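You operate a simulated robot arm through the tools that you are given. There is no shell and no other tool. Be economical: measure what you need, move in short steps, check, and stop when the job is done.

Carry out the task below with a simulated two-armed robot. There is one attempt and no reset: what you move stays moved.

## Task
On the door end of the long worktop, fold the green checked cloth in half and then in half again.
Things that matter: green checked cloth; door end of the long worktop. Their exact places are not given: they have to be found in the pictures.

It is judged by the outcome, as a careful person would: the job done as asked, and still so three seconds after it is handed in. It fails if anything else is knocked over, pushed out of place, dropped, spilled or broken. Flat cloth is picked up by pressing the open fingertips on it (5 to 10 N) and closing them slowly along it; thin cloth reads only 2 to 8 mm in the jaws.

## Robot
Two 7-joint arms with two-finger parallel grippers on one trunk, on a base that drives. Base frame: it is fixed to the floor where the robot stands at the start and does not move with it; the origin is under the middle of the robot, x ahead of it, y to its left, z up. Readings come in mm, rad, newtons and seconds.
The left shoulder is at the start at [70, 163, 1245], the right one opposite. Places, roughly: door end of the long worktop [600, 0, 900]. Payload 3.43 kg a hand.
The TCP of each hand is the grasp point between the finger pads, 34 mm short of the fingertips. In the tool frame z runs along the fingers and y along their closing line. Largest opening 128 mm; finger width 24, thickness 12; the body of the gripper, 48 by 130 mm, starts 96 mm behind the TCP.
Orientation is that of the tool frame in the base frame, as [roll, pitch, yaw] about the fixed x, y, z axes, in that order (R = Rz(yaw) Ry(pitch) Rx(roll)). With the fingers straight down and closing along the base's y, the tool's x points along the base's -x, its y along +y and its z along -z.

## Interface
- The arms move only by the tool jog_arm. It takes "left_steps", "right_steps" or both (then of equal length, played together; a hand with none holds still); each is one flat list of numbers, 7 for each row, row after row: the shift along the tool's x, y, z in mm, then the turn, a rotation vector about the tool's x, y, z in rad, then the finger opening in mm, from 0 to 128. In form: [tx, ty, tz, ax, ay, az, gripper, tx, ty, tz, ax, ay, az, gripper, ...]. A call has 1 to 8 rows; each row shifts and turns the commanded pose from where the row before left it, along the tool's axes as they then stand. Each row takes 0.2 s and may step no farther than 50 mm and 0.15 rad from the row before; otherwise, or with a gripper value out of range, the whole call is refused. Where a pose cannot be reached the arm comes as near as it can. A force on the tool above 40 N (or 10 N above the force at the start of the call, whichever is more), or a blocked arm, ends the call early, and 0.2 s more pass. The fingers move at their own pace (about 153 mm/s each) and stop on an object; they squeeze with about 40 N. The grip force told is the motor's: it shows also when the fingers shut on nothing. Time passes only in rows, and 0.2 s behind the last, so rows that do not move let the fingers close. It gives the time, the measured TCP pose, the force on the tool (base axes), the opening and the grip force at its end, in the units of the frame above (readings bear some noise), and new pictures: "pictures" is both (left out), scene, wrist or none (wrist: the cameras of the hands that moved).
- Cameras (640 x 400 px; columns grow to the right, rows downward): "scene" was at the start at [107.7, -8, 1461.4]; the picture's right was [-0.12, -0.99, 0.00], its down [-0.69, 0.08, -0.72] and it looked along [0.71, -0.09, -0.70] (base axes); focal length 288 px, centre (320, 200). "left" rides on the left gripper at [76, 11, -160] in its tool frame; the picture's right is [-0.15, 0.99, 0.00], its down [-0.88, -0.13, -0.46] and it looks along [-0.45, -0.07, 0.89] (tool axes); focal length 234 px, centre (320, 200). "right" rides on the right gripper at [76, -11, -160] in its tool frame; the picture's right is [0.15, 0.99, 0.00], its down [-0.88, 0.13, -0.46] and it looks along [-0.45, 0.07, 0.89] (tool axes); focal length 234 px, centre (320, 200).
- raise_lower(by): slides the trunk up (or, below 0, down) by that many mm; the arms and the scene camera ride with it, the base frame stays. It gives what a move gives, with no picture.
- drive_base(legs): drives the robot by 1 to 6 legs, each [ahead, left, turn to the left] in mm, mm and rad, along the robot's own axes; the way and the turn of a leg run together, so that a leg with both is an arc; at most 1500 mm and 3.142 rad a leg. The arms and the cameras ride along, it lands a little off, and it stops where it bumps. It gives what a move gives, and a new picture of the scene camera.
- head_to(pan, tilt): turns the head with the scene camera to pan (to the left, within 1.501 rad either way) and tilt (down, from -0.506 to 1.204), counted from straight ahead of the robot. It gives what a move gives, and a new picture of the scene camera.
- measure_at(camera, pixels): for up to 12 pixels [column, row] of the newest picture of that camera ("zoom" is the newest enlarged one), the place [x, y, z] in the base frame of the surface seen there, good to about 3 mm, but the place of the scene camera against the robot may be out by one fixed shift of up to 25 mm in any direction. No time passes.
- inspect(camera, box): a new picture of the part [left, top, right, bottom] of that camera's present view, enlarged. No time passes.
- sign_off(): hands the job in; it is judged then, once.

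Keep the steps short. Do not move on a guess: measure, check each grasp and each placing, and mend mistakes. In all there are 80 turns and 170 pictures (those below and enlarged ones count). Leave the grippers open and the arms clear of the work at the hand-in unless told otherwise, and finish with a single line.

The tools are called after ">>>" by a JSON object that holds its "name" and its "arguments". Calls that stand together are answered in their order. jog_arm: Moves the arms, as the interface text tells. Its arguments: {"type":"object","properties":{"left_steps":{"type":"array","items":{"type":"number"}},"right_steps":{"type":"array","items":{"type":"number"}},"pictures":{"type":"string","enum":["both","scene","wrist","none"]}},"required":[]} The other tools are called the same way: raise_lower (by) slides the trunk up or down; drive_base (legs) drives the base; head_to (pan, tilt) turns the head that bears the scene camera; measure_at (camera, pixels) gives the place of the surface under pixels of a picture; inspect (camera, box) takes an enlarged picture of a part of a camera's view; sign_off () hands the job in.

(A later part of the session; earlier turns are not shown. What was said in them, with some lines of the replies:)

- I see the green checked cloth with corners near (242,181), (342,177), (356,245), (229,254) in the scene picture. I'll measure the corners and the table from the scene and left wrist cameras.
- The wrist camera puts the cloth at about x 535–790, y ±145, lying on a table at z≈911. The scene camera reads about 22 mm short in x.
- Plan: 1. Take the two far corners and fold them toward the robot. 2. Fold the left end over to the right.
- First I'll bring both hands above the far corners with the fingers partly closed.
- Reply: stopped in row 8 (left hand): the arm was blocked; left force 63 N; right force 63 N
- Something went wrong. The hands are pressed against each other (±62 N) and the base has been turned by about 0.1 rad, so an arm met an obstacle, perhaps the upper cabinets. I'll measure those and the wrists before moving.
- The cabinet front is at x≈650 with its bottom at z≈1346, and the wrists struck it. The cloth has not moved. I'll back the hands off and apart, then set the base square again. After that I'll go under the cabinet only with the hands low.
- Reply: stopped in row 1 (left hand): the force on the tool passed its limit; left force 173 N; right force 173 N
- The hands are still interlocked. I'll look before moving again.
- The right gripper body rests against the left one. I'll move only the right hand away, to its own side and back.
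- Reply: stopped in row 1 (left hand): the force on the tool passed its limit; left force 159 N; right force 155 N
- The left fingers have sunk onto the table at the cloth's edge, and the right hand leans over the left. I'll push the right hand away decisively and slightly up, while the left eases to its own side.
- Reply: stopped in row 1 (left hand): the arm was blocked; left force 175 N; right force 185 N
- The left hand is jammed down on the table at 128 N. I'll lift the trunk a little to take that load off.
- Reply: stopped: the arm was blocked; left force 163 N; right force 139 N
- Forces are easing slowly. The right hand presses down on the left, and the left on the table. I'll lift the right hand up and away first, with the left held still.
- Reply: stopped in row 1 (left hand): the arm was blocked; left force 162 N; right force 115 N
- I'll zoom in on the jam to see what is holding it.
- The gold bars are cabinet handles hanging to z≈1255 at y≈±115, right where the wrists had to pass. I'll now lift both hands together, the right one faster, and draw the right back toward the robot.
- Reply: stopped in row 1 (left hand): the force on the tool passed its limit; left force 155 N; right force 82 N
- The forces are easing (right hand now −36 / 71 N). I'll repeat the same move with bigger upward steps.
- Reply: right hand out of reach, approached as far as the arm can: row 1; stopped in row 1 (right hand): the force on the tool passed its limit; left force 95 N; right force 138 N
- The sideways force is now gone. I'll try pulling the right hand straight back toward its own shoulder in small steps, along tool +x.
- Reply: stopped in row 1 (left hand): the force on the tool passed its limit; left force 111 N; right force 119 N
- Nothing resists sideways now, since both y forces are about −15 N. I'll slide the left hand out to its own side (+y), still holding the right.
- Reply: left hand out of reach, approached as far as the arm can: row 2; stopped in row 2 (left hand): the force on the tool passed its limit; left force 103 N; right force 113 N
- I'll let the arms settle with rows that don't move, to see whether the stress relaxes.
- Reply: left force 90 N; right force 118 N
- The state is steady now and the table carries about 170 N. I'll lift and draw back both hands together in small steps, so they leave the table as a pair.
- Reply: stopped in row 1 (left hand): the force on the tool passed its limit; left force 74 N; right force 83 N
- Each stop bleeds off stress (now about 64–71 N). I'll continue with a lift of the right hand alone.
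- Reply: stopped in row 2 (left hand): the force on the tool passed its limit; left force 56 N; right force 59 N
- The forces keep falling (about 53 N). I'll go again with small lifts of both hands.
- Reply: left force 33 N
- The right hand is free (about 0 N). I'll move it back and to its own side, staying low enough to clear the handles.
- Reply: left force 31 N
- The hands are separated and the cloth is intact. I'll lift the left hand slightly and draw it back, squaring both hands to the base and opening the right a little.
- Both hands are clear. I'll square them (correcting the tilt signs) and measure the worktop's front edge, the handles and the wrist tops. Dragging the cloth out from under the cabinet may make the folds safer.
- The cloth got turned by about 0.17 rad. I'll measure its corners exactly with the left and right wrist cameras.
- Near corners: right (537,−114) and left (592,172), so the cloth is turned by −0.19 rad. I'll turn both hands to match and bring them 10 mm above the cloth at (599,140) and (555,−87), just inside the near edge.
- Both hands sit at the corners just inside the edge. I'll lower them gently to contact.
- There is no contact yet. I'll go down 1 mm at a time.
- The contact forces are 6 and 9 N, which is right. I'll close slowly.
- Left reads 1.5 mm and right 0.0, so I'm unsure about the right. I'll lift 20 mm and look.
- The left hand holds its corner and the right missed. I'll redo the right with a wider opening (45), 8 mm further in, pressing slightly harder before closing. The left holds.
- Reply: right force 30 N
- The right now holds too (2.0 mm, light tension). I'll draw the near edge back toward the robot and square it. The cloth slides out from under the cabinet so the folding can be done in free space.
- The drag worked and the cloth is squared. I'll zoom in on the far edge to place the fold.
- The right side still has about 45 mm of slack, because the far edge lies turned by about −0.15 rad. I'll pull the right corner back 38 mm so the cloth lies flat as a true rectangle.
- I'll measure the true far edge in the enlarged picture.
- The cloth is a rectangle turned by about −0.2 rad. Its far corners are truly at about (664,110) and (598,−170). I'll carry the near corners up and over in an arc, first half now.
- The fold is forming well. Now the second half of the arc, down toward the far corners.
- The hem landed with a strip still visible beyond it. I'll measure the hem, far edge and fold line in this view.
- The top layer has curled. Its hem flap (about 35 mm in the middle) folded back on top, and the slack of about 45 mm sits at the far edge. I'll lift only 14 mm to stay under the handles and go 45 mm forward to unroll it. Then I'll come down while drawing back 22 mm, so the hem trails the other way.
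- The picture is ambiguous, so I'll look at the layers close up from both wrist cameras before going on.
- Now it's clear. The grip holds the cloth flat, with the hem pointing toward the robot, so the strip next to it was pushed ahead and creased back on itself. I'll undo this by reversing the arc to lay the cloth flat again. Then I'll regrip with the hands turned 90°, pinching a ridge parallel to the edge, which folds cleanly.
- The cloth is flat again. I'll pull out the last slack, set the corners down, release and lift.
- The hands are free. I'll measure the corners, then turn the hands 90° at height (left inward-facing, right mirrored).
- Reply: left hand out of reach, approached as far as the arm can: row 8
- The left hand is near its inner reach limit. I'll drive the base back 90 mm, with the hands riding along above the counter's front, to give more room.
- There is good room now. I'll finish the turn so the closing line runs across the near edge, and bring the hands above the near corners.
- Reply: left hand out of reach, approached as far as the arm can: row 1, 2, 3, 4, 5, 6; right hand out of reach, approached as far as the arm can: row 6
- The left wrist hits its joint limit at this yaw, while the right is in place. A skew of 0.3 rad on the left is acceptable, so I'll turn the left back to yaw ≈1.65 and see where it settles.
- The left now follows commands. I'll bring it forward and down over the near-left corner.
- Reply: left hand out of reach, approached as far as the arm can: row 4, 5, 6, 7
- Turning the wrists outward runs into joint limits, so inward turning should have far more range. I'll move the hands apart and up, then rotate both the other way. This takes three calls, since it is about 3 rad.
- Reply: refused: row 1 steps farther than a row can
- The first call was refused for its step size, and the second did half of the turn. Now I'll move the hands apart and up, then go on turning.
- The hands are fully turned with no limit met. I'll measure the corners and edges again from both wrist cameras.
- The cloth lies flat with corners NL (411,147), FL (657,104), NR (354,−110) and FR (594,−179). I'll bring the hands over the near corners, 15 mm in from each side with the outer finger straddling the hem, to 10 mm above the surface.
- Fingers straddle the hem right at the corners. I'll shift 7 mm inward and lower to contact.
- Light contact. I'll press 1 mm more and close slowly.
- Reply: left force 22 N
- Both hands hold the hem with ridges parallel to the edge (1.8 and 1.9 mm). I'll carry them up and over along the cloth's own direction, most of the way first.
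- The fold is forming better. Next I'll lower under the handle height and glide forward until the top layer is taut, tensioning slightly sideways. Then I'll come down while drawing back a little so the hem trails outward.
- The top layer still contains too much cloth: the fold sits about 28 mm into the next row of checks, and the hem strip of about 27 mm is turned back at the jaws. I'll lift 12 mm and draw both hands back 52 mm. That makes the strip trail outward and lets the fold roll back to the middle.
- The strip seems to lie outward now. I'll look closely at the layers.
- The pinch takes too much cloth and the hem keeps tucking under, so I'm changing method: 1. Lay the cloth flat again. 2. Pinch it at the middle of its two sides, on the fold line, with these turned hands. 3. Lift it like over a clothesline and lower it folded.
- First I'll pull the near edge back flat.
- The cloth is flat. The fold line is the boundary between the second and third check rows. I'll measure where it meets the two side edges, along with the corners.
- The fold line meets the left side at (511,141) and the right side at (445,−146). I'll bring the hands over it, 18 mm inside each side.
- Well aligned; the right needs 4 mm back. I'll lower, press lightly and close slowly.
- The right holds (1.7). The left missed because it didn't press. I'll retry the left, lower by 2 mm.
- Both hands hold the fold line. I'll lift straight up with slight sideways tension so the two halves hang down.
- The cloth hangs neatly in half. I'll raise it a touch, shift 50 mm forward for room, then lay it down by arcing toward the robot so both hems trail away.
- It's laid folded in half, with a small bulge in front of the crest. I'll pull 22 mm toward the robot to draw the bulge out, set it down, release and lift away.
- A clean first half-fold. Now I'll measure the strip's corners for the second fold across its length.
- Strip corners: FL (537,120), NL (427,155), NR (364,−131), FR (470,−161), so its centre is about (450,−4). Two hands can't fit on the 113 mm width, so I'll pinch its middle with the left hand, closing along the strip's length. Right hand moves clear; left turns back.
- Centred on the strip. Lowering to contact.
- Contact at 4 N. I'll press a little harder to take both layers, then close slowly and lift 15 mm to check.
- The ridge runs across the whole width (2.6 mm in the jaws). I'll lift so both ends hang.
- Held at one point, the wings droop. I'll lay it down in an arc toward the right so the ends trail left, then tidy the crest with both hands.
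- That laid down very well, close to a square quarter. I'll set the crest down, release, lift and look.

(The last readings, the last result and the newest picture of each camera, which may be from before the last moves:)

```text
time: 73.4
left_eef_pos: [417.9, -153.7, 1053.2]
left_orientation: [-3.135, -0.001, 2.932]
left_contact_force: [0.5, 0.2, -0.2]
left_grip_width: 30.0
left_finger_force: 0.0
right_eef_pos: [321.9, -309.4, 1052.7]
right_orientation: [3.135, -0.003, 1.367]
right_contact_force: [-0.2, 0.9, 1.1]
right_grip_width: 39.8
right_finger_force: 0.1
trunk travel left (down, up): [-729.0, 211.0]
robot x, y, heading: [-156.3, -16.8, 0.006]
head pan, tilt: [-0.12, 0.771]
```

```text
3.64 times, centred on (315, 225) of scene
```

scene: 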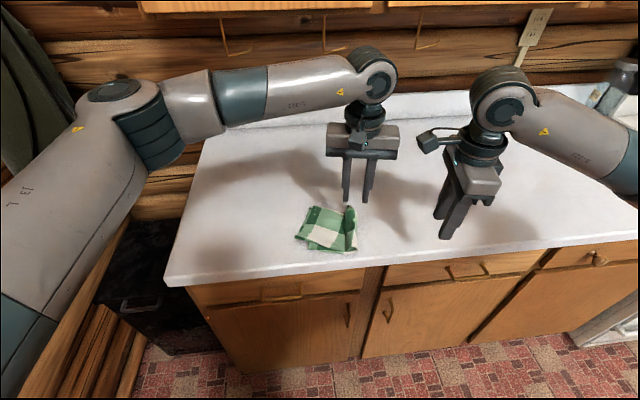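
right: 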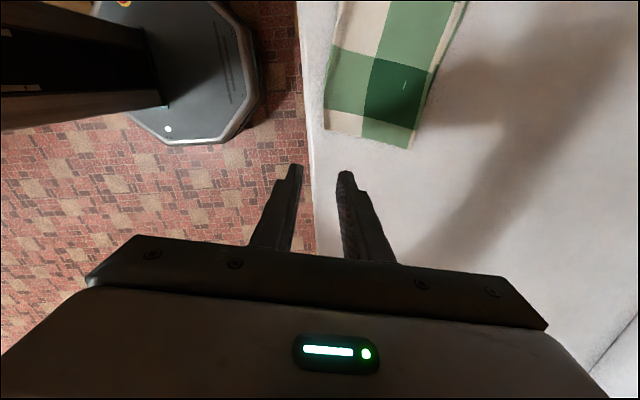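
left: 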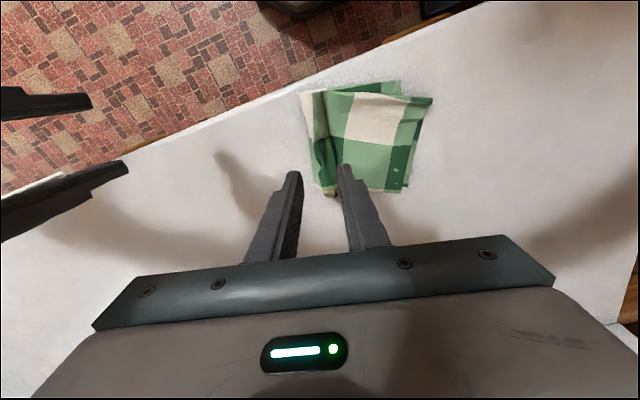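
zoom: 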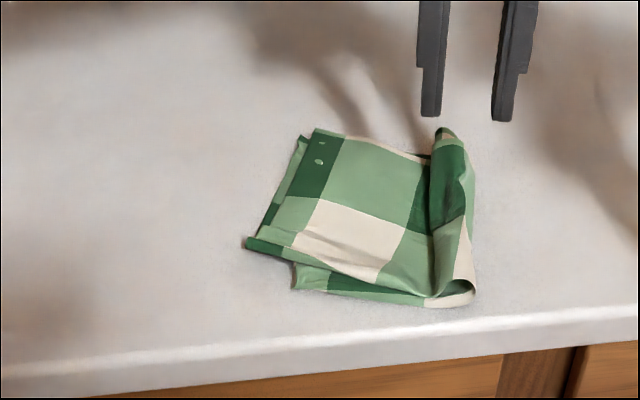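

A neat quarter fold, except the crest on the right stands up as a small pleat. I'll measure its height and position.

>>> {"name": "measure_at", "arguments": {"camera": "zoom", "pixels": [[445, 145], [440, 180], [438, 220], [440, 260], [450, 295], [470, 180], [475, 240], [470, 285], [405, 180], [400, 250], [300, 140], [320, 280]]}}

>>> {"name": "measure_at", "arguments": {"camera": "left", "pixels": [[308, 95], [318, 130], [325, 165], [332, 192], [315, 110], [328, 150], [340, 120], [400, 85], [432, 98], [405, 190], [375, 140]]}}

>>> {"name": "inspect", "arguments": {"camera": "left", "box": [280, 60, 460, 210]}}

```text
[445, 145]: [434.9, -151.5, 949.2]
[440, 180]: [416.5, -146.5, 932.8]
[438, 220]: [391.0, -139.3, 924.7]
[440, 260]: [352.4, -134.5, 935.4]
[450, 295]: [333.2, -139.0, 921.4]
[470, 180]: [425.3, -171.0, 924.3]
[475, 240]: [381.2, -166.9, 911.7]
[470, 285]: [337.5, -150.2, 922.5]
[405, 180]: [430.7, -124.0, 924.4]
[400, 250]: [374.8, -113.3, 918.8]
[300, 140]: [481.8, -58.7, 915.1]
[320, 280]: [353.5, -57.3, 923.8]
```

```text
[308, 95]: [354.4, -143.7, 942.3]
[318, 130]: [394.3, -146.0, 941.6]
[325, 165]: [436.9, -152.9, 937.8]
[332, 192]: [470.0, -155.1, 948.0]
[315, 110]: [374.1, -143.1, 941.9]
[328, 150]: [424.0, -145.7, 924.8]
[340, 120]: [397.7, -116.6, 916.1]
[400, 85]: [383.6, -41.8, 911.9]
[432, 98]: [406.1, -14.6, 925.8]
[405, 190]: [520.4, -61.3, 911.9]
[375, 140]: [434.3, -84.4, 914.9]
```

```text
2.67 times, centred on (370, 135) of left
```

zoom: 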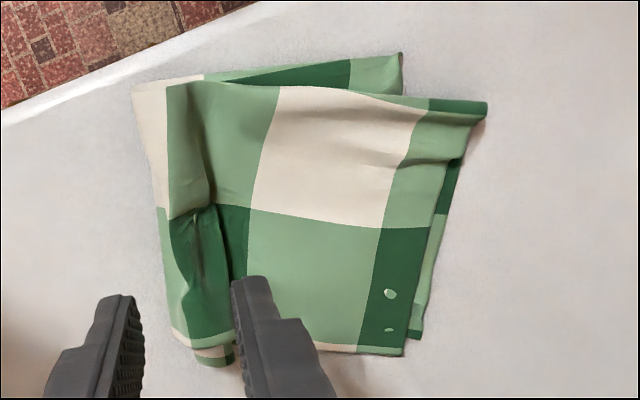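

The pleat stands about 30 mm high along y≈−145. With closed fingers I'll tip it outward (to the right) and press it flat, starting mid-crest.

>>> {"name": "jog_arm", "arguments": {"left_steps": [-4.2, 37.7, 0, 0, 0, 0, 0, 0, 0, 45, 0, 0, 0, 0, 0, 0, 43, 0, 0, 0, 0, -3.1, -14.7, 6, 0, 0, 0, 0, -3.1, -14.7, 6, 0, 0, 0, 0, -1.5, -8, 5, 0, 0, 0, 0, 0, 0, 3, 0, 0, 0, 0], "pictures": "none"}}

>>> {"name": "jog_arm", "arguments": {"left_steps": [0, 0, -35, 0, 0, 0, 0, -37, 30, -5, 0, 0, 0, 0, 0, 5, 33, 0, 0, 0, 0, -3.1, -14.7, 4, 0, 0, 0, 0, -3.1, -14.7, 4, 0, 0, 0, 0, 0, 0, 1, 0, 0, 0, 0, 0, 0, -35, 0, 0, 0, 0], "pictures": "wrist"}}

>>> {"name": "inspect", "arguments": {"camera": "scene", "box": [240, 170, 390, 280]}}

```text
time: 75.0
left_eef_pos: [429.0, -157.7, 946.4]
left_orientation: [-3.136, 0.001, 2.934]
left_contact_force: [2.5, 1.0, 10.2]
left_grip_width: 0.0
left_finger_force: 32.7
right_eef_pos: [322.0, -308.4, 1051.3]
right_orientation: [3.132, -0.004, 1.365]
right_contact_force: [0.2, 0.0, 0.8]
right_grip_width: 39.8
right_finger_force: 0.1
trunk travel left (down, up): [-729.0, 211.0]
robot x, y, heading: [-153.7, -17.9, 0.001]
head pan, tilt: [-0.12, 0.771]
```

```text
time: 76.6
left_eef_pos: [472.3, -159.5, 977.3]
left_orientation: [-3.137, -0.002, 2.932]
left_contact_force: [-0.6, 0.7, 1.1]
left_grip_width: 0.0
left_finger_force: 32.6
right_eef_pos: [321.6, -309.0, 1052.5]
right_orientation: [3.134, -0.003, 1.368]
right_contact_force: [0.4, 0.4, -0.7]
right_grip_width: 39.8
right_finger_force: 0.1
trunk travel left (down, up): [-729.0, 211.0]
robot x, y, heading: [-155.6, -14.2, 0.002]
head pan, tilt: [-0.12, 0.771]
```

left: 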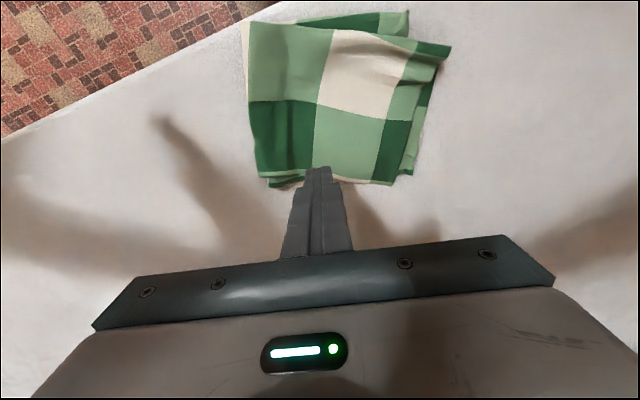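

```text
3.64 times, centred on (315, 225) of scene
```

zoom: 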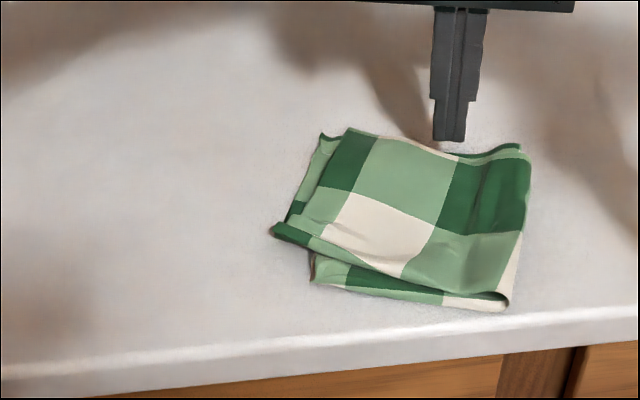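

Excellent: a flat quarter fold lying wholly on the worktop. I'll withdraw the left hand upward and aside with both grippers open, then check it stays.

>>> {"name": "jog_arm", "arguments": {"left_steps": [0, 0, -40, 0, 0, 0, 0, 0, 0, -40, 0, 0, 0, 30, 0, 40, -10, 0, 0, 0, 80, 0, 48, 0, 0, 0, 0, 100, 0, 48, 0, 0, 0, 0, 100, 0, 48, 0, 0, 0, 0, 100, 0, 48, 0, 0, 0, 0, 100, 0, 40, 0, 0, 0, 0, 100], "right_steps": [0, 0, 0, 0, 0, 0, 40, 0, 0, 0, 0, 0, 0, 60, 0, 0, 0, 0, 0, 0, 80, 0, 0, 0, 0, 0, 0, 80, 0, 0, 0, 0, 0, 0, 80, 0, 0, 0, 0, 0, 0, 80, 0, 0, 0, 0, 0, 0, 80, 0, 0, 0, 0, 0, 0, 80], "pictures": "scene"}}

>>> {"name": "inspect", "arguments": {"camera": "scene", "box": [240, 170, 390, 280]}}

```text
time: 78.4
left_eef_pos: [529.4, 109.2, 1066.0]
left_orientation: [-3.136, -0.002, 2.929]
left_contact_force: [-0.1, 0.8, 0.5]
left_grip_width: 100.0
left_finger_force: 0.1
right_eef_pos: [321.6, -307.9, 1052.6]
right_orientation: [3.134, -0.004, 1.365]
right_contact_force: [-0.5, 0.1, -0.9]
right_grip_width: 79.9
right_finger_force: 0.1
trunk travel left (down, up): [-729.0, 211.0]
robot x, y, heading: [-156.4, -15.2, 0.005]
head pan, tilt: [-0.12, 0.771]
```

scene: 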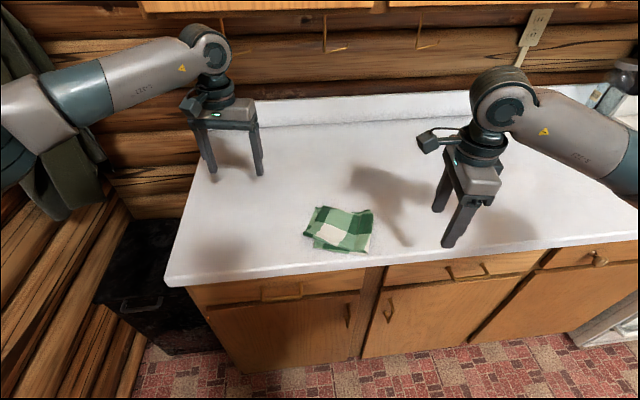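

```text
3.64 times, centred on (315, 225) of scene
```

zoom: 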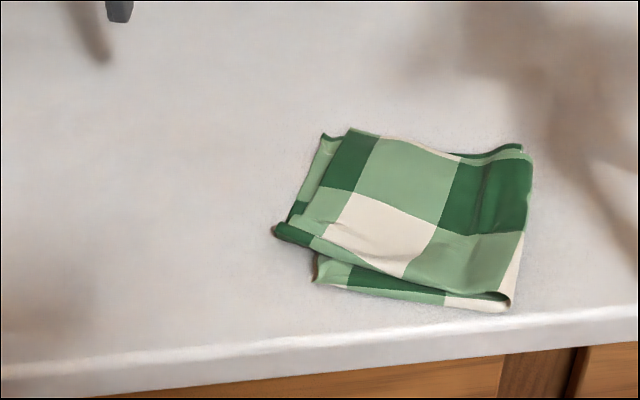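

The cloth is stable and folded in quarters, the grippers are open and the arms are clear. Handing in.

>>> {"name": "sign_off", "arguments": {}}

```text
The job is handed in.
```

The green checked cloth is folded in half and then in half again, lying flat on the door end of the worktop; its layers are up to about 20 mm out of line at one side, and early on the wrists bumped the upper cabinet, with nothing else seen to have moved.
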